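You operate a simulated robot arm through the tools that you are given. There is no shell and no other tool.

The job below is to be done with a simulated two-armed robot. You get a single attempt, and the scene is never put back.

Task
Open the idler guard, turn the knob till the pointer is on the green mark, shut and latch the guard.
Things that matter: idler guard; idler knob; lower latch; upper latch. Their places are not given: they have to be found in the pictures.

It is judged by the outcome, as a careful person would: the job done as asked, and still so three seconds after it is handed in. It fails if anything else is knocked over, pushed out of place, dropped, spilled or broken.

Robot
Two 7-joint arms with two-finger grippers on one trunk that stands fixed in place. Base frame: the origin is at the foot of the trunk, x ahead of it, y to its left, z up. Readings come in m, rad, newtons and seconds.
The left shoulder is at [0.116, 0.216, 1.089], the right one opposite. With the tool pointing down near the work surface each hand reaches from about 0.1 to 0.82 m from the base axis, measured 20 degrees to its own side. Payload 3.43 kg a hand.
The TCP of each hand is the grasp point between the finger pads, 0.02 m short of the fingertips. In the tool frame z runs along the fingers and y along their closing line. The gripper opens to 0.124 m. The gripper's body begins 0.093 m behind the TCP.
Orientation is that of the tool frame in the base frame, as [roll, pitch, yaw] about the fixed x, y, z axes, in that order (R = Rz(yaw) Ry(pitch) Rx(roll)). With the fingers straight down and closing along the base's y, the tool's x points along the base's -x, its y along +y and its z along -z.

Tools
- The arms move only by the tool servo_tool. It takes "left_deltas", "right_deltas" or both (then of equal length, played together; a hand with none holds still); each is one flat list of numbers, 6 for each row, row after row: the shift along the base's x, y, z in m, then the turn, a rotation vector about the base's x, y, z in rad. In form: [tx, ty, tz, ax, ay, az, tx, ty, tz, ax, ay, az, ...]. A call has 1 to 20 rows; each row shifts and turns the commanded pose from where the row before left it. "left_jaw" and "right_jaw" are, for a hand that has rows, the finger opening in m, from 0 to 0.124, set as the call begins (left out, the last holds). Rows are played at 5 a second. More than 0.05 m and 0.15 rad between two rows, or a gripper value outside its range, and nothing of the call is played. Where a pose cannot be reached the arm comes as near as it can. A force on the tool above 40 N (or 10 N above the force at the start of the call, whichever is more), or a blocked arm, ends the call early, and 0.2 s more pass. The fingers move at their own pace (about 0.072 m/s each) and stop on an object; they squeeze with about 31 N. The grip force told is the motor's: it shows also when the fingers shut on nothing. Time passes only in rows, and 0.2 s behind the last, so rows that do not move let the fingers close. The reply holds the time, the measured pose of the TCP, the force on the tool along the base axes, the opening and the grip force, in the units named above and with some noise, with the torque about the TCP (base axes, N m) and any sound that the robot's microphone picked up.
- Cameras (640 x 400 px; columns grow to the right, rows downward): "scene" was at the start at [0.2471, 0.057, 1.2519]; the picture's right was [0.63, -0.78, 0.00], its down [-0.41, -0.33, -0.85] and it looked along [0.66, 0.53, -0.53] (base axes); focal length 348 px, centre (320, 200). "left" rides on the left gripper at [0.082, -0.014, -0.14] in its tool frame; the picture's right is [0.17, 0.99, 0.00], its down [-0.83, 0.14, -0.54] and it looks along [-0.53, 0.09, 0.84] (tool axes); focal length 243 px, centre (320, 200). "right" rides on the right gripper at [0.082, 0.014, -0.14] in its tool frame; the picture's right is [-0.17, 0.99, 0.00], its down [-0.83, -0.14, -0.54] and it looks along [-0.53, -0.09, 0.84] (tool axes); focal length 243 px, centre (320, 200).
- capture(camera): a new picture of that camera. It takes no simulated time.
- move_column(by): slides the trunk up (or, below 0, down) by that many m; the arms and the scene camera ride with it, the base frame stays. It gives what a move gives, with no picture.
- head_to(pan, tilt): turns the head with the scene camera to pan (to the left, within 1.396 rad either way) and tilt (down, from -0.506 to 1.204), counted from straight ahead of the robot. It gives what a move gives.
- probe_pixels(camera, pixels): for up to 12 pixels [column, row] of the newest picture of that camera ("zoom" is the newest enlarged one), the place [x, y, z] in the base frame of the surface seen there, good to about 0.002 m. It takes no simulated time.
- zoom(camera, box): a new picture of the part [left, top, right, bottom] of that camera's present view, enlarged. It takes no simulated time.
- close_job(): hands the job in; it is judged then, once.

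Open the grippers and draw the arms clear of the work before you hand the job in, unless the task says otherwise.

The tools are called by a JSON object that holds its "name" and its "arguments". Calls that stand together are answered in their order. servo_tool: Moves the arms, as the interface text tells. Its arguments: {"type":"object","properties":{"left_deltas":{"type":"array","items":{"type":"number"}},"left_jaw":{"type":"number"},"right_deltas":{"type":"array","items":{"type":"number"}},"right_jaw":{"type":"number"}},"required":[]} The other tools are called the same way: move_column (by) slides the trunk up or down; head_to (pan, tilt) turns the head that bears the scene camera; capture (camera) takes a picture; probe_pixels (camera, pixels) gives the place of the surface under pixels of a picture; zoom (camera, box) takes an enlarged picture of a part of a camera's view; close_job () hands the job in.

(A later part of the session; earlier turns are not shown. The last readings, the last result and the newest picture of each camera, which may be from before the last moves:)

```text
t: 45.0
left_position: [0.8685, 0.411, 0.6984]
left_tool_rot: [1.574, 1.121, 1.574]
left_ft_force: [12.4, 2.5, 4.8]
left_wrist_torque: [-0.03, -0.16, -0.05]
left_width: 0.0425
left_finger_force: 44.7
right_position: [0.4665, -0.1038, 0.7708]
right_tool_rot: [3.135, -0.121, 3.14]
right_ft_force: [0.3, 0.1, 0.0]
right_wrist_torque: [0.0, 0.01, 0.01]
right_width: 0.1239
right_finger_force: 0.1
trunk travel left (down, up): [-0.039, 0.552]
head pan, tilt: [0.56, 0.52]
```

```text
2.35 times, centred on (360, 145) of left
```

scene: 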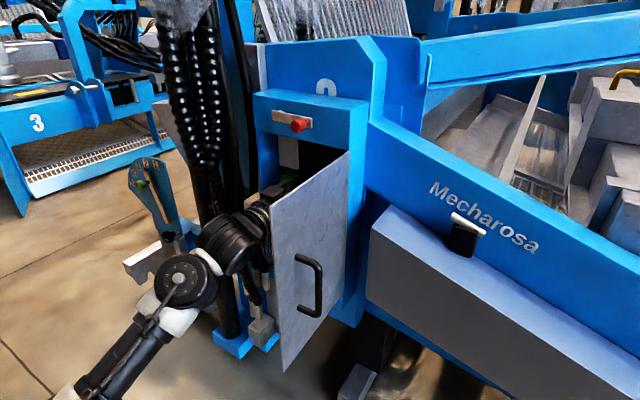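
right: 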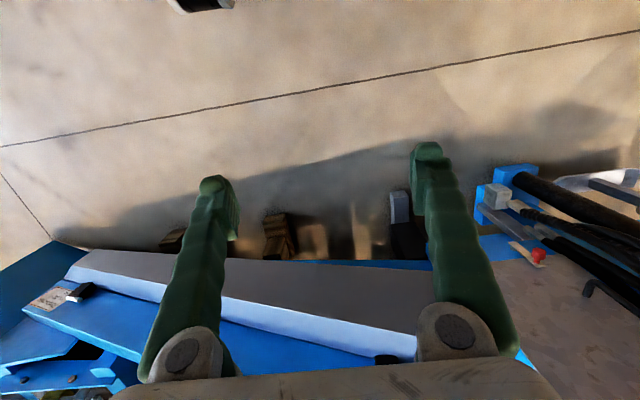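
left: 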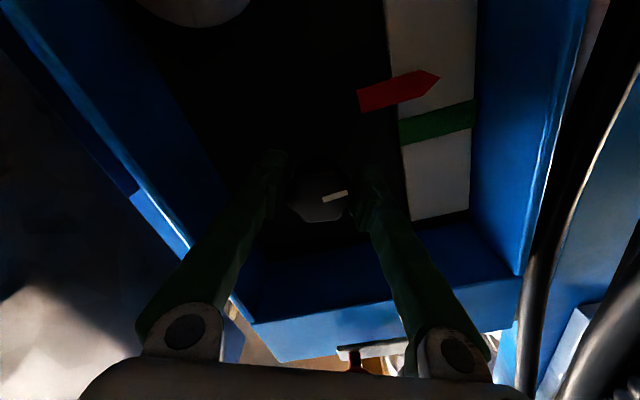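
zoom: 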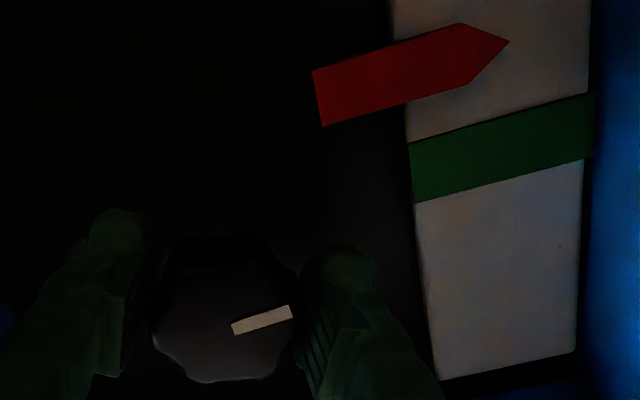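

The knob turned with the hand (its line is unchanged in the hand's view), and the pointer came nearer to the green band. I probe both to measure the change.

{"name": "probe_pixels", "arguments": {"camera": "left", "pixels": [[438, 77], [425, 81], [400, 90], [365, 98], [362, 92], [366, 110], [440, 122], [402, 120], [403, 143], [470, 102], [472, 125], [405, 132]]}}

```text
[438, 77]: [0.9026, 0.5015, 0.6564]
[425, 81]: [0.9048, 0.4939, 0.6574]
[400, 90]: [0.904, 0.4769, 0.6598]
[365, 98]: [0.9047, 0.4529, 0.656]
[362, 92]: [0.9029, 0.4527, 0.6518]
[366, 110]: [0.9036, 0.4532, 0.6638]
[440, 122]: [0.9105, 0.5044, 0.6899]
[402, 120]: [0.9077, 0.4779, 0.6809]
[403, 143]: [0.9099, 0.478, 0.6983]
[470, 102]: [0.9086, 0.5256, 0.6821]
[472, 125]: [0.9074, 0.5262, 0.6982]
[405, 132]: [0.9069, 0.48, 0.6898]
```

The pointer went from z 0.641 to 0.657 for 0.45 rad; the green band's centre is at z 0.690, so about 0.9 rad more is needed. I turn 0.75 rad further and then measure again.

{"name": "servo_tool", "arguments": {"left_deltas": [0, 0, 0, 0.15, 0, 0, 0, 0, 0, 0.15, 0, 0, 0, 0, 0, 0.15, 0, 0, 0, 0, 0, 0.15, 0, 0, 0, 0, 0, 0.15, 0, 0]}}

{"name": "capture", "arguments": {"camera": "left"}}

{"name": "zoom", "arguments": {"camera": "left", "box": [240, 20, 480, 230]}}

```text
t: 46.2
left_position: [0.8693, 0.4108, 0.7003]
left_tool_rot: [1.568, 0.37, 1.573]
left_ft_force: [19.5, 5.8, 12.1]
left_wrist_torque: [0.02, -0.23, -0.2]
left_width: 0.0429
left_finger_force: 44.7
right_position: [0.4669, -0.1028, 0.7709]
right_tool_rot: [3.135, -0.122, -3.14]
right_ft_force: [0.4, 0.1, -0.3]
right_wrist_torque: [0.01, 0.03, 0.03]
right_width: 0.1243
right_finger_force: 0.2
trunk travel left (down, up): [-0.039, 0.552]
head pan, tilt: [0.56, 0.52]
```

```text
taken
```

left: 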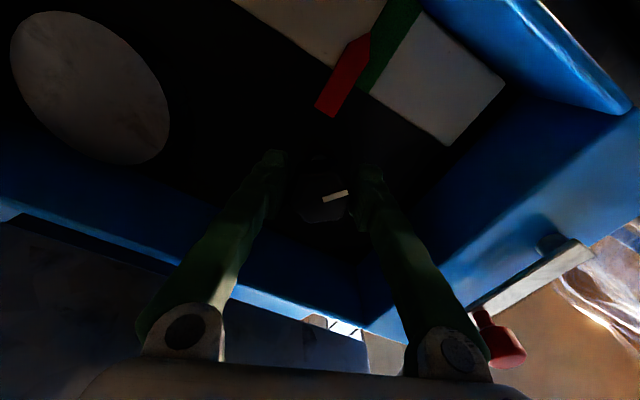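

```text
1.90 times, centred on (360, 125) of left
```

zoom: 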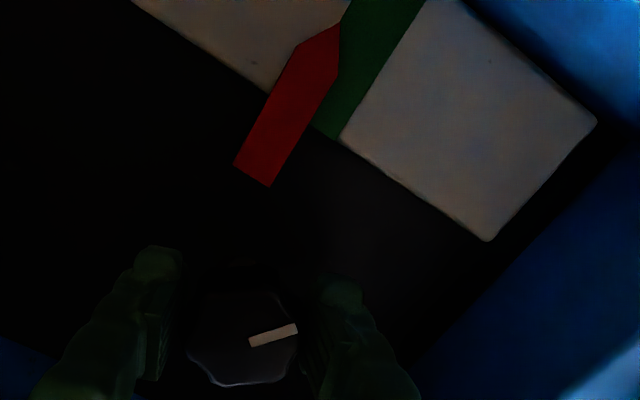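

The pointer now touches the near edge of the green band. I probe both again for the last bit.

{"name": "probe_pixels", "arguments": {"camera": "zoom", "pixels": [[338, 28], [325, 60], [300, 95], [255, 175], [238, 160], [268, 182], [320, 125], [345, 130], [335, 110], [415, 10], [380, 20], [365, 60]]}}

```text
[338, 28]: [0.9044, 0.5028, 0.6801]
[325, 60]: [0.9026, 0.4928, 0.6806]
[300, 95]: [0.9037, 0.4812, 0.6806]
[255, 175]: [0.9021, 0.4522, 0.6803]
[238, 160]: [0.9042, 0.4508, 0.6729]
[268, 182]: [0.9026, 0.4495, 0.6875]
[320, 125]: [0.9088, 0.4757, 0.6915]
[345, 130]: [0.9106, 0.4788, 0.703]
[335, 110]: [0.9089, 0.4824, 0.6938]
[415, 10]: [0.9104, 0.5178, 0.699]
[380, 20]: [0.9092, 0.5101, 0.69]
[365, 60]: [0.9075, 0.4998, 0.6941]
```

Pointer at z 0.6803, green centre at about 0.690, so roughly 0.3 rad remains at the measured rate of 0.0325 m/rad. I turn that, easing the hand by 2 mm along the felt force.

{"name": "servo_tool", "arguments": {"left_deltas": [0.001, 0, 0.001, 0.14, 0, 0, 0.001, 0, 0.001, 0.14, 0, 0]}}

{"name": "zoom", "arguments": {"camera": "left", "box": [200, 0, 440, 210]}}

{"name": "capture", "arguments": {"camera": "left"}}

```text
t: 46.8
left_position: [0.87, 0.4109, 0.6994]
left_tool_rot: [1.572, 0.091, 1.575]
left_ft_force: [-22.3, 9.0, 4.9]
left_wrist_torque: [-0.02, -0.17, 0.1]
left_width: 0.0425
left_finger_force: 45.2
right_position: [0.4651, -0.1027, 0.7722]
right_tool_rot: [3.137, -0.117, 3.141]
right_ft_force: [0.4, -0.6, -0.2]
right_wrist_torque: [-0.02, 0.01, -0.02]
right_width: 0.124
right_finger_force: 0.0
trunk travel left (down, up): [-0.039, 0.552]
head pan, tilt: [0.56, 0.52]
```

```text
1.90 times, centred on (320, 105) of left
```

zoom: 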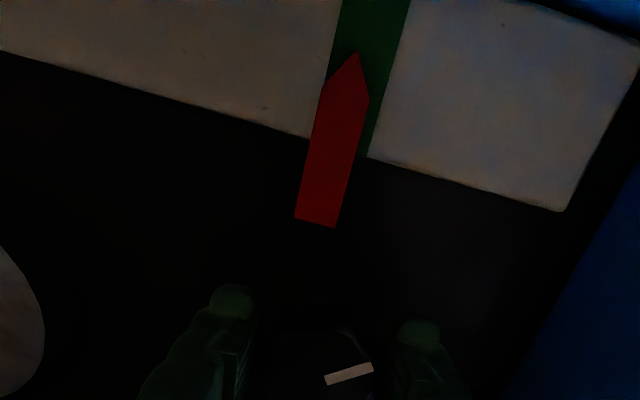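

```text
taken
```

left: 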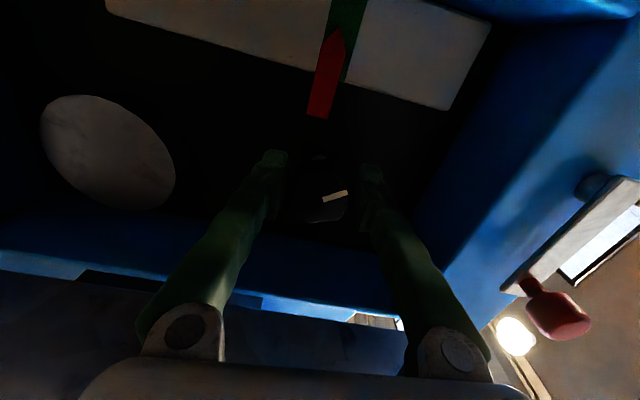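

The pointer tip now lies on the green band, slightly to its near side. I probe for the exact offset.

{"name": "probe_pixels", "arguments": {"camera": "left", "pixels": [[338, 33], [333, 50], [325, 85], [321, 110], [337, 8], [345, 15], [360, 20], [333, 20], [329, 35], [362, 8], [333, 5]]}}

{"name": "zoom", "arguments": {"camera": "left", "box": [290, 0, 390, 130]}}

```text
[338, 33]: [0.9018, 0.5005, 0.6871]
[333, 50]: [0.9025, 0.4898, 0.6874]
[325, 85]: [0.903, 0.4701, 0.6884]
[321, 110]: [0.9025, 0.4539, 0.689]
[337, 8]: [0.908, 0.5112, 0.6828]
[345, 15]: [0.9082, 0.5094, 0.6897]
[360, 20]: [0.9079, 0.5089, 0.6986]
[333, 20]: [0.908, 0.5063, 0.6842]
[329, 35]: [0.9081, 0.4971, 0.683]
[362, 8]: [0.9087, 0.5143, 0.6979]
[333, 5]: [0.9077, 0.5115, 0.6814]
```

```text
3.08 times, centred on (340, 65) of left
```

zoom: 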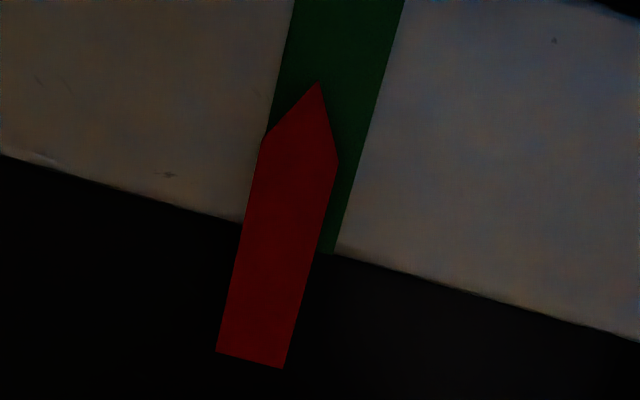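

Pointer z is 0.6872, green spans about 0.681–0.699 (centre 0.690), so about 0.08 rad more centres it. I turn that and take back 1 mm along x to relieve the -22 N.

{"name": "servo_tool", "arguments": {"left_deltas": [-0.001, 0, 0, 0.085, 0, 0, 0, 0, 0, 0, 0, 0]}}

{"name": "zoom", "arguments": {"camera": "left", "box": [290, 0, 390, 130]}}

{"name": "capture", "arguments": {"camera": "left"}}

{"name": "probe_pixels", "arguments": {"camera": "left", "pixels": [[330, 35], [326, 50], [322, 80], [318, 105], [335, 10], [350, 15], [320, 15], [315, 40], [345, 40]]}}

```text
t: 47.4
left_position: [0.8686, 0.4112, 0.6996]
left_tool_rot: [1.572, 0.006, 1.575]
left_ft_force: [-12.5, 8.4, 0.8]
left_wrist_torque: [-0.01, 0.12, 0.31]
left_width: 0.0426
left_finger_force: 45.3
right_position: [0.4661, -0.1054, 0.7718]
right_tool_rot: [3.137, -0.121, 3.142]
right_ft_force: [-0.2, -0.1, 1.3]
right_wrist_torque: [-0.01, 0.02, -0.01]
right_width: 0.1241
right_finger_force: 0.0
trunk travel left (down, up): [-0.039, 0.552]
head pan, tilt: [0.56, 0.52]
```

```text
3.08 times, centred on (340, 65) of left
```

zoom: 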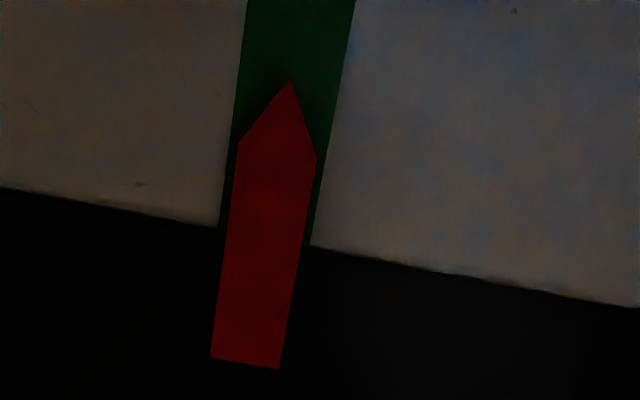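

```text
taken
```

left: 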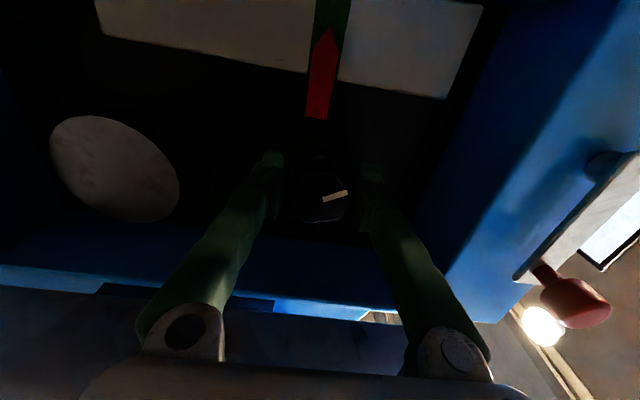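

```text
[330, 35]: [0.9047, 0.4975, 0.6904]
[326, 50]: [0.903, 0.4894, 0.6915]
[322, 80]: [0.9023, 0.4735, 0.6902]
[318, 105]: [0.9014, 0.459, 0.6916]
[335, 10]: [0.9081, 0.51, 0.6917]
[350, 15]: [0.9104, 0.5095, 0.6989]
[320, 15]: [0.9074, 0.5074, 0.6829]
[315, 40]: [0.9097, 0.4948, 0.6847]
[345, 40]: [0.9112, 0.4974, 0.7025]
```

The pointer (z≈0.6905) now sits centred on the green band (0.683–0.699). I open the jaws without moving the hand.

{"name": "servo_tool", "arguments": {"left_deltas": [0, 0, 0, 0, 0, 0, 0, 0, 0, 0, 0, 0], "left_jaw": 0.06}}

{"name": "zoom", "arguments": {"camera": "left", "box": [260, 0, 400, 240]}}

{"name": "capture", "arguments": {"camera": "scene"}}

```text
t: 48.0
left_position: [0.8705, 0.4096, 0.6994]
left_tool_rot: [1.57, 0.006, 1.572]
left_ft_force: [0.5, -0.6, -0.3]
left_wrist_torque: [0.02, -0.01, -0.01]
left_width: 0.0602
left_finger_force: 0.0
right_position: [0.4666, -0.105, 0.7717]
right_tool_rot: [3.136, -0.121, 3.141]
right_ft_force: [0.5, -0.1, -0.9]
right_wrist_torque: [0.02, 0.0, 0.0]
right_width: 0.1239
right_finger_force: 0.1
trunk travel left (down, up): [-0.039, 0.552]
head pan, tilt: [0.56, 0.52]
```

```text
1.67 times, centred on (330, 120) of left
```

zoom: 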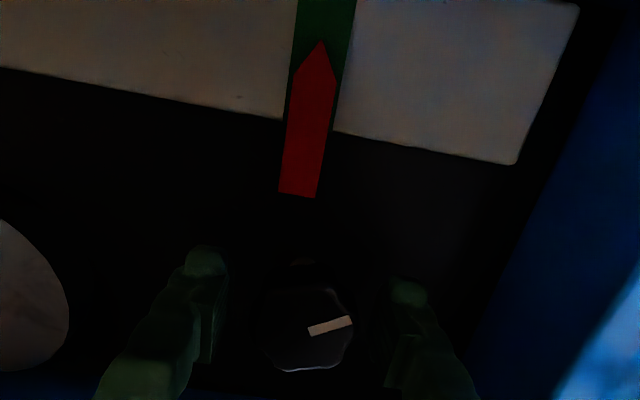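

```text
taken
```

scene: 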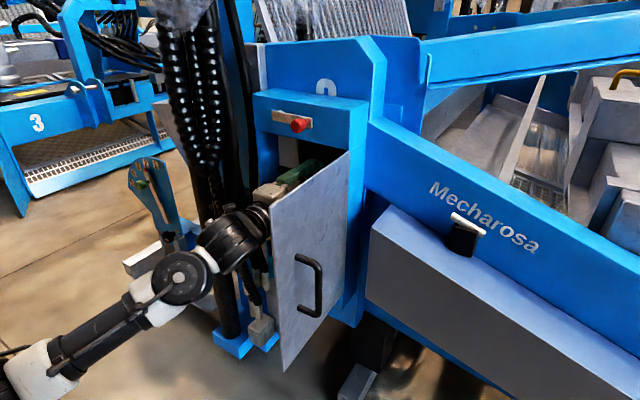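

The fingers are free and the pointer stayed on green. I back straight out of the box.

{"name": "servo_tool", "arguments": {"left_deltas": [-0.02, 0, 0, 0, 0, 0, -0.03, 0, 0, 0, 0, 0, -0.035, 0, 0, 0, 0, 0, -0.035, 0, 0, 0, 0, 0, -0.035, 0, 0, 0, 0, 0, -0.03, 0, 0, 0, 0, 0]}}

{"name": "capture", "arguments": {"camera": "left"}}

{"name": "capture", "arguments": {"camera": "scene"}}

```text
t: 49.4
left_position: [0.684, 0.4099, 0.7009]
left_tool_rot: [1.569, 0.007, 1.573]
left_ft_force: [-0.4, 0.5, 0.4]
left_wrist_torque: [0.03, -0.02, -0.01]
left_width: 0.06
left_finger_force: 0.0
right_position: [0.4674, -0.1042, 0.7717]
right_tool_rot: [3.135, -0.121, 3.141]
right_ft_force: [0.7, -0.6, 1.3]
right_wrist_torque: [-0.02, 0.03, -0.04]
right_width: 0.1241
right_finger_force: 0.0
trunk travel left (down, up): [-0.039, 0.552]
head pan, tilt: [0.56, 0.52]
```

```text
taken
```

left: 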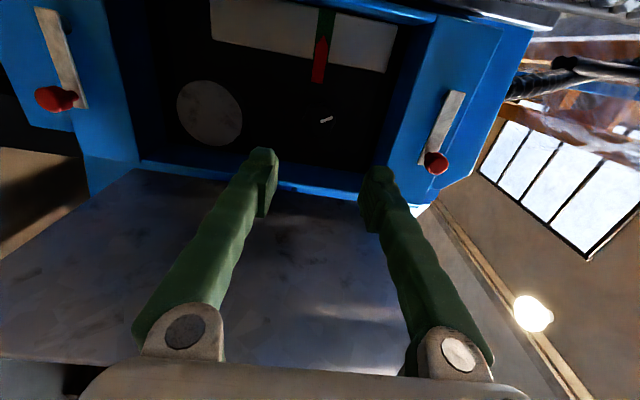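

```text
taken
```

scene: 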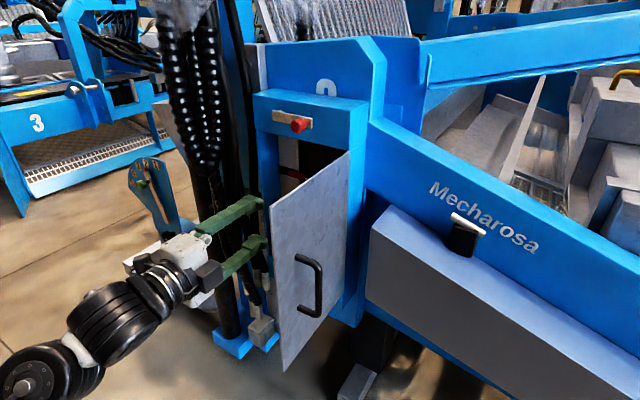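

The full interior is in view from outside. I zoom on the pointer to confirm it, before shutting the guard.

{"name": "zoom", "arguments": {"camera": "left", "box": [270, 0, 370, 100]}}

{"name": "probe_pixels", "arguments": {"camera": "left", "pixels": [[320, 45], [318, 60], [317, 75], [327, 10], [334, 15], [320, 15], [316, 35]]}}

```text
4.00 times, centred on (320, 50) of left
```

zoom: 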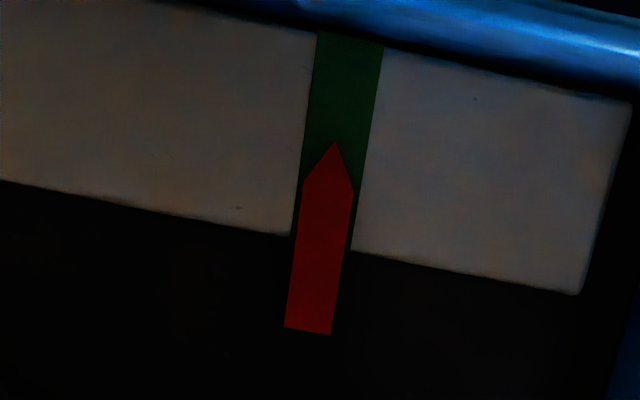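

```text
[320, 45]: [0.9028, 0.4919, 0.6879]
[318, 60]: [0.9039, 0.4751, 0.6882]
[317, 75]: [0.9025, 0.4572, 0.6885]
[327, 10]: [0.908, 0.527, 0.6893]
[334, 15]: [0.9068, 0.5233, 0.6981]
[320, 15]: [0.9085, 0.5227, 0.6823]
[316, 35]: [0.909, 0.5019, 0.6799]
```

The pointer is on the green, within 1–2 mm of the centre. Now I bring the hand down and upright again, to pass back under the guard's lower edge to its outer side.

{"name": "servo_tool", "arguments": {"left_deltas": [-0.005, 0, -0.0247, -0.1309, 0, 0, -0.005, 0, -0.0247, -0.1309, 0, 0, -0.005, 0, -0.0247, -0.1309, 0, 0, -0.005, 0, -0.0247, -0.1309, 0, 0, -0.005, 0, -0.0247, -0.1309, 0, 0, -0.005, 0, -0.0247, -0.1309, 0, 0, -0.005, 0, -0.0247, -0.1309, 0, 0, -0.005, 0, -0.0247, -0.1309, 0, 0, -0.005, 0, -0.0247, -0.1309, 0, 0, -0.005, 0, -0.0247, -0.1309, 0, 0, -0.005, 0, -0.0247, -0.1309, 0, 0, -0.005, 0, -0.0247, -0.1309, 0, 0], "left_jaw": 0.035}}

{"name": "capture", "arguments": {"camera": "scene"}}

{"name": "capture", "arguments": {"camera": "left"}}

```text
t: 52.0
left_position: [0.6247, 0.4102, 0.4041]
left_tool_rot: [-1.778, 1.563, -1.776]
left_ft_force: [0.2, -0.3, 0.1]
left_wrist_torque: [0.01, 0.02, -0.02]
left_width: 0.035
left_finger_force: 0.1
right_position: [0.4662, -0.1042, 0.7718]
right_tool_rot: [3.136, -0.12, 3.141]
right_ft_force: [0.2, 0.1, 0.2]
right_wrist_torque: [0.0, 0.0, -0.01]
right_width: 0.124
right_finger_force: 0.0
trunk travel left (down, up): [-0.039, 0.552]
head pan, tilt: [0.56, 0.52]
```

```text
taken
```

scene: 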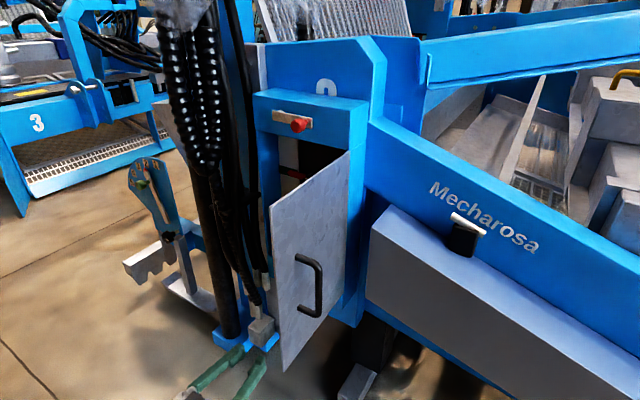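

```text
taken
```

left: 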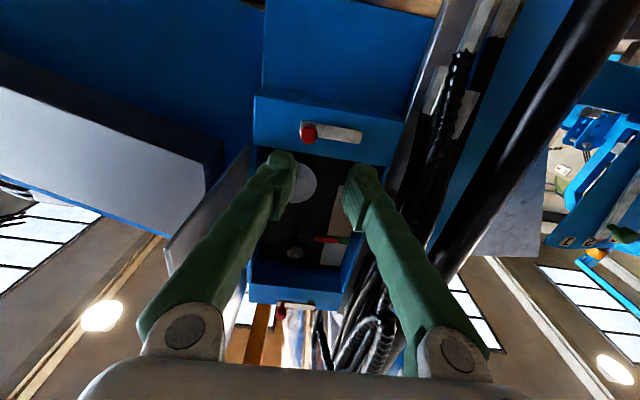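

The hand is below the guard's edge. I pass right under it and rise to the handle's height on the outer side, staying short of the bar.

{"name": "servo_tool", "arguments": {"left_deltas": [0, -0.037, 0, 0, 0, 0, 0, -0.037, 0, 0, 0, 0, 0, -0.037, 0, 0, 0, 0, 0, -0.037, 0, 0, 0, 0, 0, -0.037, 0, 0, 0, 0, 0, 0, 0.0375, 0, 0, 0, 0, 0, 0.0375, 0, 0, 0, 0, 0, 0.0375, 0, 0, 0, 0, 0, 0.0375, 0, 0, 0, 0, 0, 0.0375, 0, 0, 0, 0, 0, 0.0375, 0, 0, 0]}}

{"name": "capture", "arguments": {"camera": "scene"}}

{"name": "capture", "arguments": {"camera": "left"}}

```text
t: 54.4
left_position: [0.624, 0.2256, 0.629]
left_tool_rot: [-1.982, 1.562, -1.981]
left_ft_force: [-0.6, 0.2, 0.1]
left_wrist_torque: [0.0, -0.01, 0.0]
left_width: 0.0349
left_finger_force: 0.1
right_position: [0.4676, -0.1053, 0.7703]
right_tool_rot: [3.135, -0.12, 3.14]
right_ft_force: [0.1, 0.0, -0.5]
right_wrist_torque: [-0.02, 0.01, -0.02]
right_width: 0.1241
right_finger_force: 0.1
trunk travel left (down, up): [-0.039, 0.552]
head pan, tilt: [0.56, 0.52]
```

```text
taken
```

scene: 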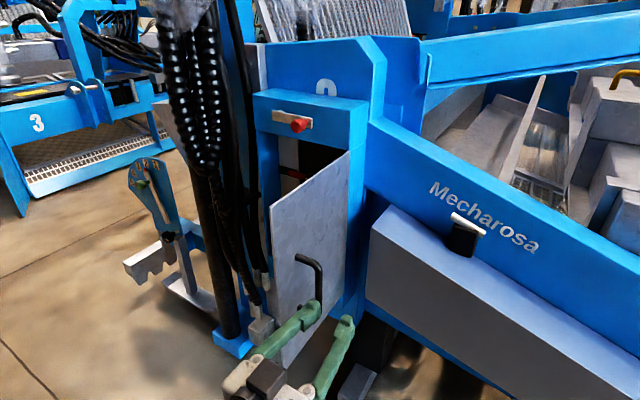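

```text
taken
```

left: 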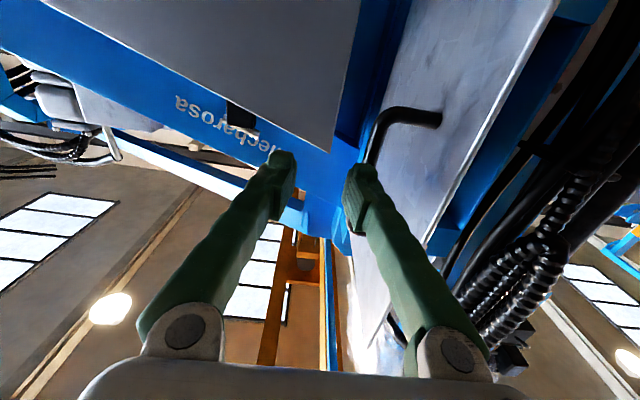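

The hand is right of the handle. I shift left to y≈0.26 with jaws at 0.03 and probe the bar's place before moving onto it.

{"name": "servo_tool", "arguments": {"left_deltas": [0, 0.0175, 0, 0, 0, 0, 0, 0.0175, 0, 0, 0, 0], "left_jaw": 0.03}}

{"name": "capture", "arguments": {"camera": "left"}}

{"name": "capture", "arguments": {"camera": "scene"}}

{"name": "probe_pixels", "arguments": {"camera": "scene", "pixels": [[318, 268], [319, 280], [318, 290], [300, 257], [272, 210], [280, 300], [345, 160], [274, 240]]}}

```text
t: 55.0
left_position: [0.625, 0.2617, 0.6293]
left_tool_rot: [-1.947, 1.564, -1.946]
left_ft_force: [-0.1, -0.5, 0.4]
left_wrist_torque: [0.01, 0.0, 0.0]
left_width: 0.0302
left_finger_force: 0.0
right_position: [0.4677, -0.1031, 0.7723]
right_tool_rot: [3.137, -0.12, -3.142]
right_ft_force: [-1.0, -0.2, 0.1]
right_wrist_torque: [0.01, 0.01, -0.03]
right_width: 0.1239
right_finger_force: 0.0
trunk travel left (down, up): [-0.039, 0.552]
head pan, tilt: [0.56, 0.52]
```

```text
taken
```

left: 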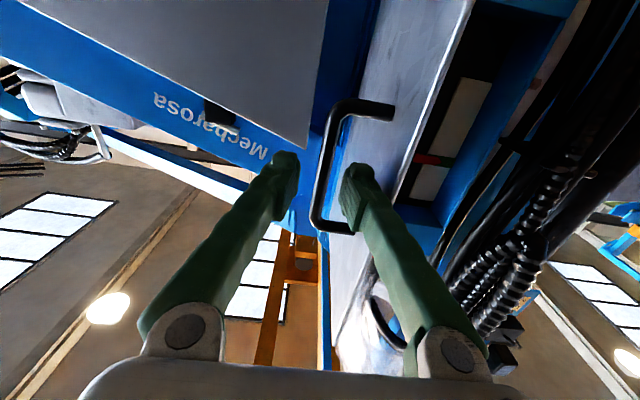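

```text
taken
```

scene: 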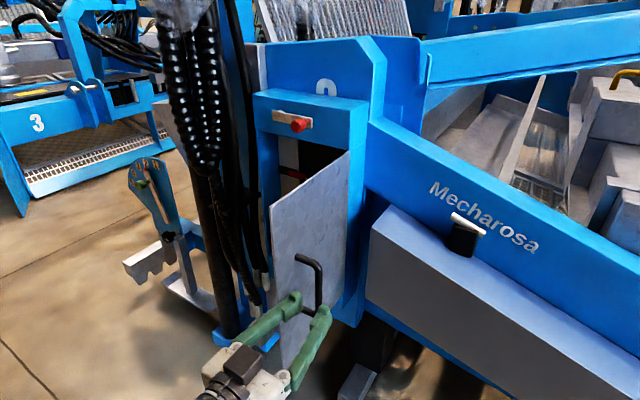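

```text
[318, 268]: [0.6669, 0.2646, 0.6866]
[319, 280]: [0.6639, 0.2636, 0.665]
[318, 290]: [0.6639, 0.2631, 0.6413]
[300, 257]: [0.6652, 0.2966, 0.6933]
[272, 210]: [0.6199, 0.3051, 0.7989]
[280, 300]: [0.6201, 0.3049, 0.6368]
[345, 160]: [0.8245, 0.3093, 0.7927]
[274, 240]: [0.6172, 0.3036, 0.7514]
```

The bar's surface is at (0.664, 0.2635), right between the fingers. I advance 0.045 m onto it and close.

{"name": "servo_tool", "arguments": {"left_deltas": [0.015, 0.0005, 0, 0, 0, 0, 0.015, 0.0005, 0, 0, 0, 0, 0.014, 0.0005, 0, 0, 0, 0]}}

{"name": "servo_tool", "arguments": {"left_deltas": [0, 0, 0, 0, 0, 0, 0, 0, 0, 0, 0, 0], "left_jaw": 0.0}}

{"name": "zoom", "arguments": {"camera": "left", "box": [240, 100, 440, 300]}}

{"name": "zoom", "arguments": {"camera": "scene", "box": [230, 200, 390, 360]}}

```text
t: 55.8
left_position: [0.6688, 0.2619, 0.6277]
left_tool_rot: [-1.897, 1.564, -1.897]
left_ft_force: [0.0, -0.3, -1.0]
left_wrist_torque: [-0.02, -0.04, 0.01]
left_width: 0.03
left_finger_force: 0.1
right_position: [0.4668, -0.1041, 0.7704]
right_tool_rot: [3.135, -0.12, 3.141]
right_ft_force: [0.4, -0.7, 0.2]
right_wrist_torque: [0.02, -0.02, -0.02]
right_width: 0.124
right_finger_force: 0.0
trunk travel left (down, up): [-0.039, 0.552]
head pan, tilt: [0.56, 0.52]
```

```text
t: 56.4
left_position: [0.6706, 0.2638, 0.6289]
left_tool_rot: [-1.863, 1.563, -1.861]
left_ft_force: [6.9, 4.0, 1.0]
left_wrist_torque: [-0.21, 0.13, -0.01]
left_width: 0.0062
left_finger_force: 37.3
right_position: [0.4664, -0.1035, 0.7723]
right_tool_rot: [3.135, -0.121, 3.141]
right_ft_force: [-0.1, -0.5, -1.0]
right_wrist_torque: [-0.01, 0.03, 0.04]
right_width: 0.1241
right_finger_force: 0.0
trunk travel left (down, up): [-0.039, 0.552]
head pan, tilt: [0.56, 0.52]
```

```text
2.00 times, centred on (340, 200) of left
```

zoom: 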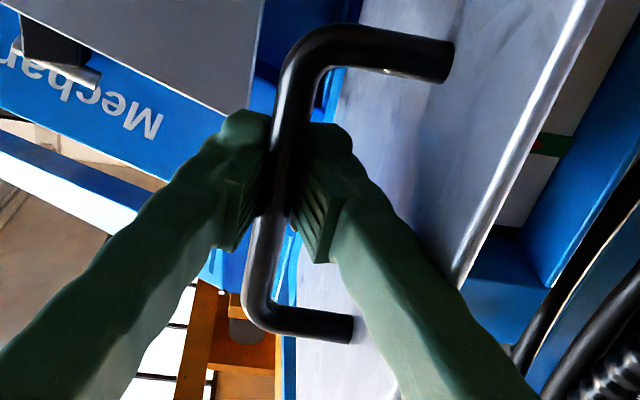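

```text
2.50 times, centred on (310, 280) of scene
```

zoom: 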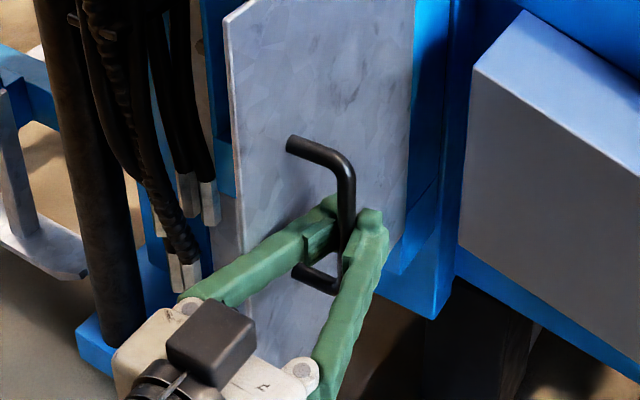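

Gripped again (0.0062). I swing the guard back along the arc of radius 0.182 about the hinge (0.846, 0.314), first about 27 degrees.

{"name": "servo_tool", "arguments": {"left_deltas": [-0.0034, 0.014, 0, 0, 0, 0, -0.0023, 0.0144, 0, 0, 0, 0, -0.0012, 0.0145, 0, 0, 0, 0, 0, 0.0145, 0, 0, 0, 0, 0.0012, 0.0145, 0, 0, 0, 0, 0.0024, 0.0144, 0, 0, 0, 0]}}

{"name": "capture", "arguments": {"camera": "scene"}}

{"name": "capture", "arguments": {"camera": "left"}}

```text
t: 57.8
left_position: [0.6662, 0.3482, 0.6282]
left_tool_rot: [-2.069, 1.563, -2.068]
left_ft_force: [22.9, -5.1, 6.3]
left_wrist_torque: [-0.2, -0.13, -0.01]
left_width: 0.0061
left_finger_force: 37.8
right_position: [0.4674, -0.1045, 0.7707]
right_tool_rot: [3.137, -0.121, 3.141]
right_ft_force: [-0.5, 0.0, -0.2]
right_wrist_torque: [0.0, -0.01, 0.0]
right_width: 0.1238
right_finger_force: 0.1
trunk travel left (down, up): [-0.039, 0.552]
head pan, tilt: [0.56, 0.52]
```

```text
taken
```

scene: 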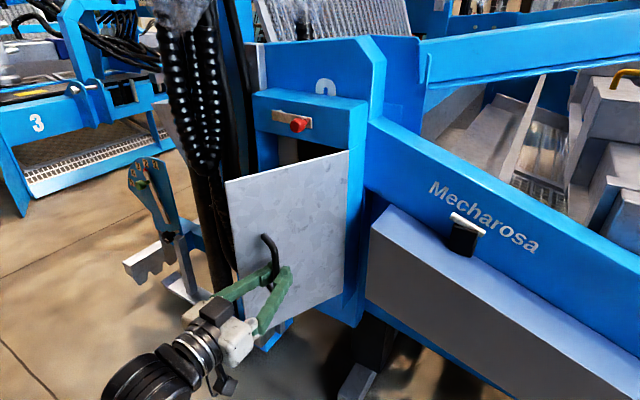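

```text
taken
```

left: 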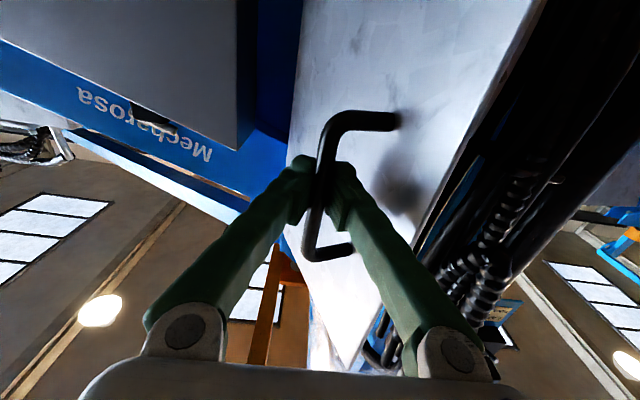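

The guard follows, now about 62 degrees open, with 23 N toward the hinge. I trim 2 mm along +x and swing on to about 45 degrees.

{"name": "servo_tool", "arguments": {"left_deltas": [0.0054, 0.0141, 0, 0, 0, 0, 0.005, 0.0138, 0, 0, 0, 0, 0.0059, 0.0135, 0, 0, 0, 0, 0.0069, 0.0129, 0, 0, 0, 0]}}

{"name": "capture", "arguments": {"camera": "scene"}}

{"name": "capture", "arguments": {"camera": "left"}}

```text
t: 58.8
left_position: [0.6894, 0.4035, 0.6286]
left_tool_rot: [-1.834, 1.564, -1.834]
left_ft_force: [3.3, -1.6, 2.5]
left_wrist_torque: [-0.09, -0.15, -0.02]
left_width: 0.0062
left_finger_force: 37.0
right_position: [0.4674, -0.104, 0.7718]
right_tool_rot: [3.135, -0.121, -3.141]
right_ft_force: [0.6, 0.8, 0.6]
right_wrist_torque: [0.02, -0.01, 0.01]
right_width: 0.1238
right_finger_force: 0.1
trunk travel left (down, up): [-0.039, 0.552]
head pan, tilt: [0.56, 0.52]
```

```text
taken
```

scene: 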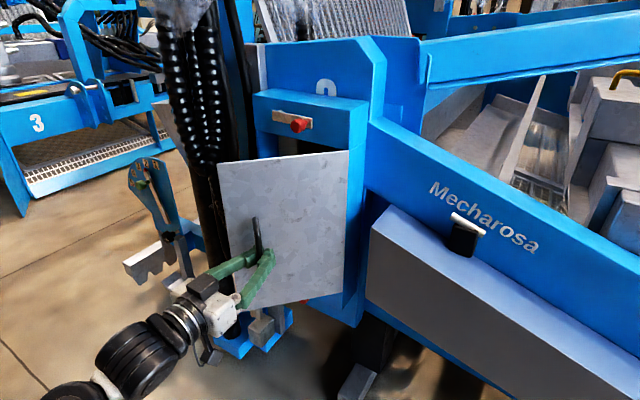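

```text
taken
```

left: 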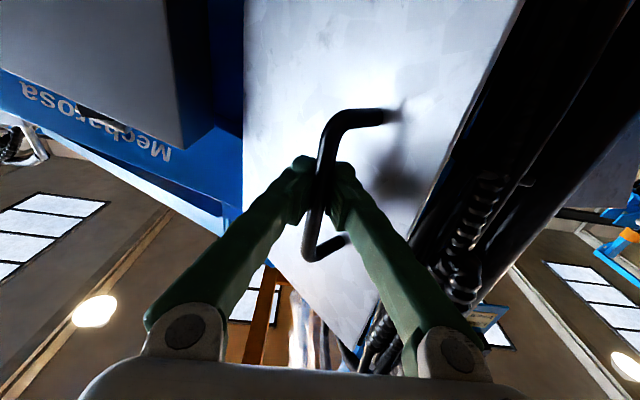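

Force is now small at about 45 degrees open. I continue the arc to about 18 degrees.

{"name": "servo_tool", "arguments": {"left_deltas": [0.0076, 0.0126, 0, 0, 0, 0, 0.0086, 0.0116, 0, 0, 0, 0, 0.0093, 0.0111, 0, 0, 0, 0, 0.0104, 0.0101, 0, 0, 0, 0, 0.0112, 0.0092, 0, 0, 0, 0, 0.0117, 0.0085, 0, 0, 0, 0]}}

{"name": "capture", "arguments": {"camera": "scene"}}

{"name": "capture", "arguments": {"camera": "left"}}

```text
t: 60.2
left_position: [0.7473, 0.4626, 0.6281]
left_tool_rot: [-2.084, 1.566, -2.088]
left_ft_force: [13.1, -21.8, 0.9]
left_wrist_torque: [0.07, -0.47, 0.05]
left_width: 0.0059
left_finger_force: 36.0
right_position: [0.4671, -0.105, 0.7705]
right_tool_rot: [3.135, -0.124, -3.14]
right_ft_force: [0.7, -0.5, -0.4]
right_wrist_torque: [0.0, 0.04, -0.02]
right_width: 0.124
right_finger_force: 0.2
trunk travel left (down, up): [-0.039, 0.552]
head pan, tilt: [0.56, 0.52]
```

```text
taken
```

scene: 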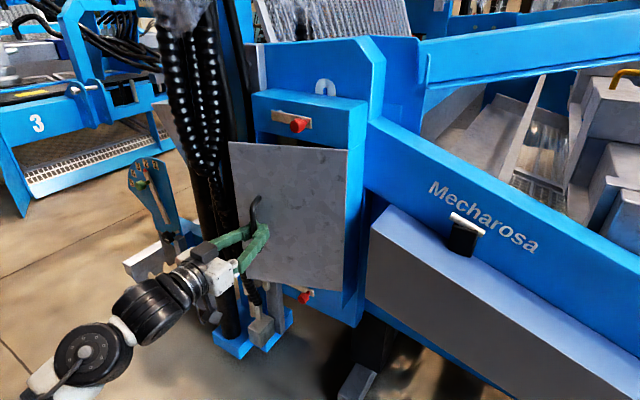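

```text
taken
```

left: 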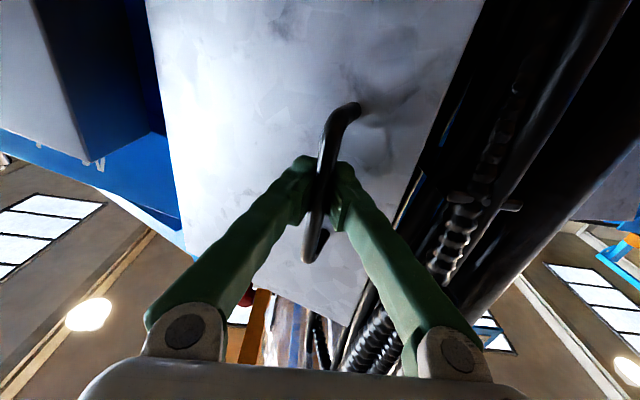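

The force points to the hinge again, from a y about 4 mm too large. I correct it and close further, to about 5 degrees.

{"name": "servo_tool", "arguments": {"left_deltas": [0.0138, 0.0045, 0, 0, 0, 0, 0.0129, 0.006, 0, 0, 0, 0, 0.0131, 0.0052, 0, 0, 0, 0]}}

{"name": "capture", "arguments": {"camera": "scene"}}

{"name": "capture", "arguments": {"camera": "left"}}

```text
t: 61.0
left_position: [0.787, 0.482, 0.6282]
left_tool_rot: [-2.053, 1.563, -2.05]
left_ft_force: [2.8, -4.4, -1.2]
left_wrist_torque: [0.29, -0.2, -0.03]
left_width: 0.0059
left_finger_force: 35.0
right_position: [0.4682, -0.1048, 0.7713]
right_tool_rot: [3.136, -0.12, -3.141]
right_ft_force: [0.2, 0.2, -0.3]
right_wrist_torque: [-0.03, -0.03, 0.01]
right_width: 0.1241
right_finger_force: 0.1
trunk travel left (down, up): [-0.039, 0.552]
head pan, tilt: [0.56, 0.52]
```

```text
taken
```

scene: 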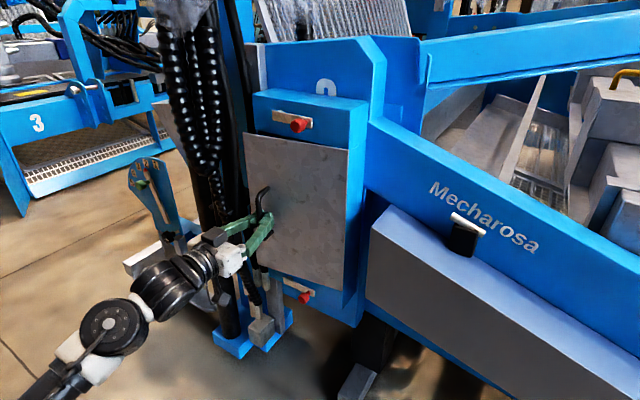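

```text
taken
```

left: 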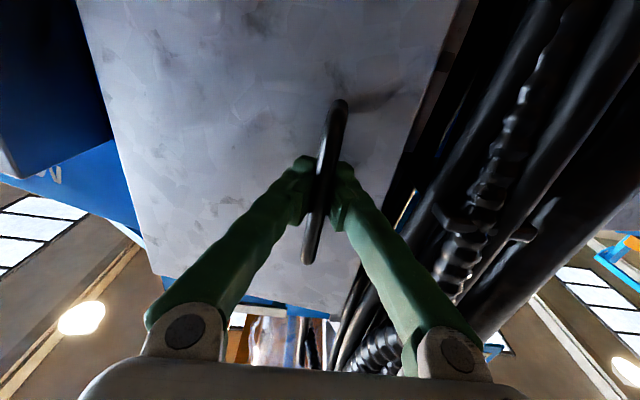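

Nearly shut, with about 0.02 m left at the free edge. I push the last bit home, watching the force.

{"name": "servo_tool", "arguments": {"left_deltas": [0.0095, 0.003, 0, 0, 0, 0, 0.006, 0.0015, 0, 0, 0, 0, 0.003, 0, 0, 0, 0, 0]}}

{"name": "capture", "arguments": {"camera": "scene"}}

{"name": "probe_pixels", "arguments": {"camera": "scene", "pixels": [[258, 140], [262, 165], [340, 155], [335, 220], [300, 180], [290, 230], [325, 290]]}}

```text
t: 61.8
left_position: [0.8063, 0.4895, 0.6277]
left_tool_rot: [-1.973, 1.564, -1.97]
left_ft_force: [-1.0, 8.2, -1.8]
left_wrist_torque: [0.38, 0.32, -0.04]
left_width: 0.0059
left_finger_force: 34.9
right_position: [0.4679, -0.104, 0.771]
right_tool_rot: [3.137, -0.119, 3.141]
right_ft_force: [-0.3, -0.4, -0.3]
right_wrist_torque: [-0.01, 0.01, -0.03]
right_width: 0.1242
right_finger_force: 0.1
trunk travel left (down, up): [-0.039, 0.552]
head pan, tilt: [0.56, 0.52]
```

```text
taken
```

scene: 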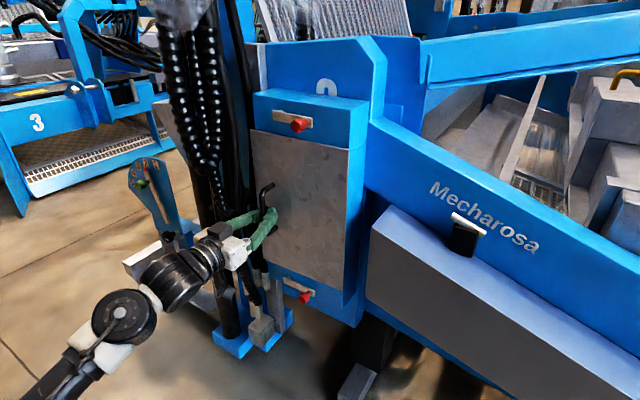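

```text
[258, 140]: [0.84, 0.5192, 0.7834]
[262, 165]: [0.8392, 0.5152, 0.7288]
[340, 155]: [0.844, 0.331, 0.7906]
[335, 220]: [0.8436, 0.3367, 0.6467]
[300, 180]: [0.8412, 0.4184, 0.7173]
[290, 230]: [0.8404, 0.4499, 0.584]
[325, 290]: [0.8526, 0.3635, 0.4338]
```

The plate is within about 4 mm of shut at the free edge (x 0.840 there against 0.844 at the hinge). I push a few millimetres more.

{"name": "servo_tool", "arguments": {"left_deltas": [0.003, 0, 0, 0, 0, 0, 0.002, 0, 0, 0, 0, 0, 0.001, 0, 0, 0, 0, 0]}}

{"name": "capture", "arguments": {"camera": "scene"}}

{"name": "probe_pixels", "arguments": {"camera": "scene", "pixels": [[258, 140], [262, 165], [340, 155], [335, 220], [300, 180], [290, 230], [325, 290], [256, 150]]}}

```text
t: 62.6
left_position: [0.8117, 0.4893, 0.6285]
left_tool_rot: [-1.821, 1.563, -1.813]
left_ft_force: [-5.0, 25.3, -1.8]
left_wrist_torque: [0.42, 0.31, -0.17]
left_width: 0.0058
left_finger_force: 35.2
right_position: [0.4673, -0.1034, 0.7727]
right_tool_rot: [3.138, -0.121, -3.141]
right_ft_force: [1.3, 0.0, -0.4]
right_wrist_torque: [-0.01, 0.03, 0.0]
right_width: 0.1243
right_finger_force: 0.1
trunk travel left (down, up): [-0.039, 0.552]
head pan, tilt: [0.56, 0.52]
```

```text
taken
```

scene: 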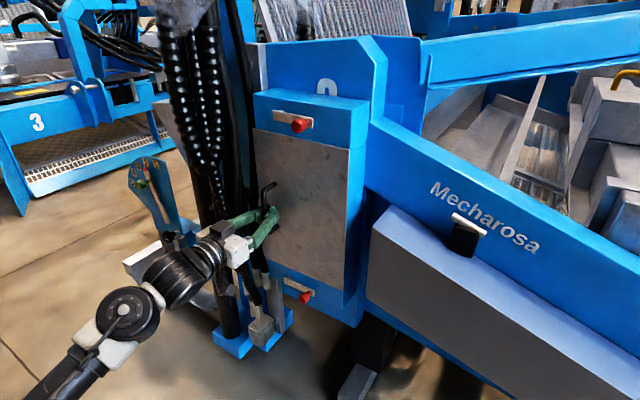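

```text
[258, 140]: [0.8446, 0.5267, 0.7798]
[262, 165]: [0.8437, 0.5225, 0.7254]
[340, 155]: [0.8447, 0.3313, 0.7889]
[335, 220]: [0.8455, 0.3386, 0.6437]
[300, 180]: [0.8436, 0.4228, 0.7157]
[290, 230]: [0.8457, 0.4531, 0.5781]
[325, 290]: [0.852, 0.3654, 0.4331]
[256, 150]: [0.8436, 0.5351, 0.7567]
```

The plate is flat at x≈0.8445 across, the same as at the start, so the guard is shut. I ease the side force and open the jaws.

{"name": "servo_tool", "arguments": {"left_deltas": [0, 0.003, 0, 0, 0, 0, 0, 0, 0, 0, 0, 0]}}

{"name": "servo_tool", "arguments": {"left_deltas": [0, 0, 0, 0, 0, 0, 0, 0, 0, 0, 0, 0], "left_jaw": 0.045}}

{"name": "capture", "arguments": {"camera": "scene"}}

{"name": "probe_pixels", "arguments": {"camera": "scene", "pixels": [[258, 140], [262, 165], [340, 155], [335, 220], [300, 180], [256, 150]]}}

{"name": "capture", "arguments": {"camera": "left"}}

```text
t: 63.2
left_position: [0.8115, 0.4903, 0.6283]
left_tool_rot: [-1.752, 1.562, -1.749]
left_ft_force: [-5.4, 19.9, -0.7]
left_wrist_torque: [0.32, -0.09, -0.11]
left_width: 0.006
left_finger_force: 34.9
right_position: [0.4671, -0.1029, 0.7713]
right_tool_rot: [3.138, -0.121, -3.14]
right_ft_force: [0.3, -0.2, 0.6]
right_wrist_torque: [0.02, -0.01, 0.01]
right_width: 0.1242
right_finger_force: 0.0
trunk travel left (down, up): [-0.039, 0.552]
head pan, tilt: [0.56, 0.52]
```

```text
t: 63.8
left_position: [0.812, 0.4876, 0.6293]
left_tool_rot: [-1.915, 1.564, -1.914]
left_ft_force: [0.8, -0.1, 0.0]
left_wrist_torque: [0.03, -0.02, 0.03]
left_width: 0.045
left_finger_force: 0.0
right_position: [0.4675, -0.1037, 0.7718]
right_tool_rot: [3.136, -0.121, -3.141]
right_ft_force: [-0.1, -0.1, -0.5]
right_wrist_torque: [0.0, 0.03, -0.02]
right_width: 0.1241
right_finger_force: 0.1
trunk travel left (down, up): [-0.039, 0.552]
head pan, tilt: [0.56, 0.52]
```

```text
taken
```

scene: 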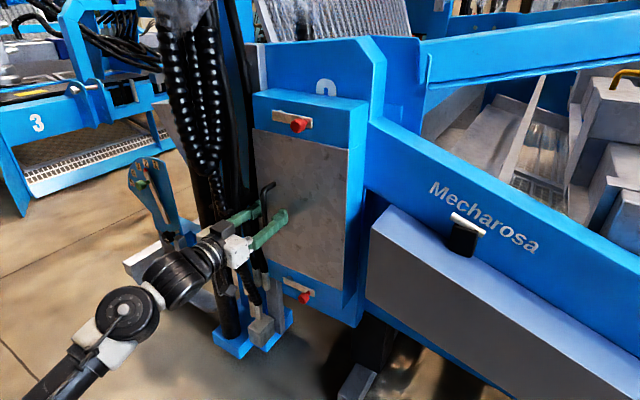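

```text
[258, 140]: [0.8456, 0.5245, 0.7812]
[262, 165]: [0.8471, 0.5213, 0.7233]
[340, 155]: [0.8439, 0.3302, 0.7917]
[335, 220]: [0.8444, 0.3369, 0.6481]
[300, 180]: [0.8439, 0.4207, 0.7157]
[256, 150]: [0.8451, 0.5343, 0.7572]
```

```text
taken
```

left: 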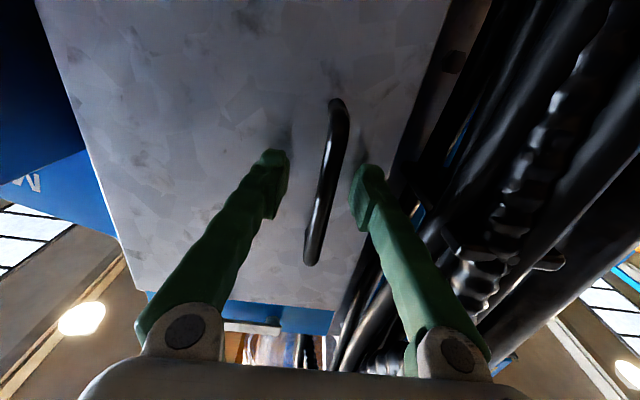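

The guard stays shut with the hand free of the bar. I back straight out, then go down and turn the hand for the lower latch at about (y 0.40, z 0.424).

{"name": "servo_tool", "arguments": {"left_deltas": [-0.0275, 0, 0, 0, 0, 0, -0.0275, 0, 0, 0, 0, 0, -0.0275, 0, 0, 0, 0, 0, -0.0275, 0, 0, 0, 0, 0]}}

{"name": "servo_tool", "arguments": {"left_deltas": [0, -0.0073, -0.0171, 0.1309, 0, 0, 0, -0.0073, -0.0171, 0.1309, 0, 0, 0, -0.0073, -0.0171, 0.1309, 0, 0, 0, -0.0073, -0.0171, 0.1309, 0, 0, 0, -0.0073, -0.0171, 0.1309, 0, 0, 0, -0.0073, -0.0171, 0.1309, 0, 0, 0, -0.0073, -0.0171, 0.1309, 0, 0, 0, -0.0073, -0.0171, 0.1309, 0, 0, 0, -0.0073, -0.0171, 0.1309, 0, 0, 0, -0.0073, -0.0171, 0.1309, 0, 0, 0, -0.0073, -0.0171, 0.1309, 0, 0, 0, -0.0073, -0.0171, 0.1309, 0, 0]}}

{"name": "capture", "arguments": {"camera": "left"}}

{"name": "capture", "arguments": {"camera": "scene"}}

```text
t: 64.8
left_position: [0.7028, 0.4887, 0.6293]
left_tool_rot: [-1.766, 1.565, -1.766]
left_ft_force: [-0.3, 0.5, 0.2]
left_wrist_torque: [-0.01, 0.01, 0.0]
left_width: 0.0448
left_finger_force: 0.1
right_position: [0.4672, -0.105, 0.7714]
right_tool_rot: [3.136, -0.12, 3.141]
right_ft_force: [0.1, -0.7, -0.9]
right_wrist_torque: [0.01, 0.0, 0.01]
right_width: 0.1239
right_finger_force: 0.0
trunk travel left (down, up): [-0.039, 0.552]
head pan, tilt: [0.56, 0.52]
```

```text
t: 67.4
left_position: [0.7026, 0.4001, 0.4228]
left_tool_rot: [1.57, 0.005, 1.574]
left_ft_force: [0.1, 0.2, 0.1]
left_wrist_torque: [0.02, 0.01, 0.03]
left_width: 0.045
left_finger_force: 0.1
right_position: [0.4682, -0.1043, 0.7709]
right_tool_rot: [3.137, -0.121, -3.141]
right_ft_force: [0.6, -0.8, 0.5]
right_wrist_torque: [-0.01, -0.01, 0.0]
right_width: 0.124
right_finger_force: 0.0
trunk travel left (down, up): [-0.039, 0.552]
head pan, tilt: [0.56, 0.52]
```

```text
taken
```

left: 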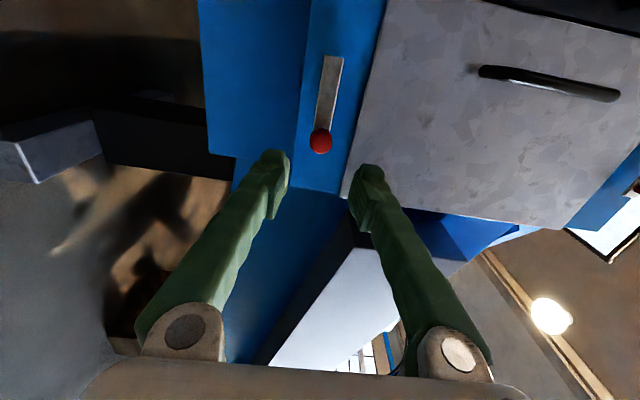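

```text
taken
```

scene: 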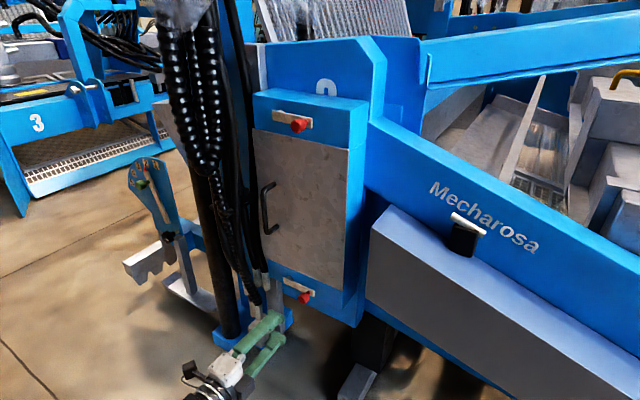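

The lower knob is at (321,141), between the fingers. I probe it and the lever to line up exactly.

{"name": "probe_pixels", "arguments": {"camera": "left", "pixels": [[321, 141], [312, 141], [330, 141], [321, 133], [321, 150], [331, 62], [326, 100]]}}

```text
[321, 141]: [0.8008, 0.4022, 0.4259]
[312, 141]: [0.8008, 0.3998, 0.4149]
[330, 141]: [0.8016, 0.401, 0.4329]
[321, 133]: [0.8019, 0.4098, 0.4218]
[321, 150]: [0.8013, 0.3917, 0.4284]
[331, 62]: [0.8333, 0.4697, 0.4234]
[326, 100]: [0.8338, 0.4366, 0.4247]
```

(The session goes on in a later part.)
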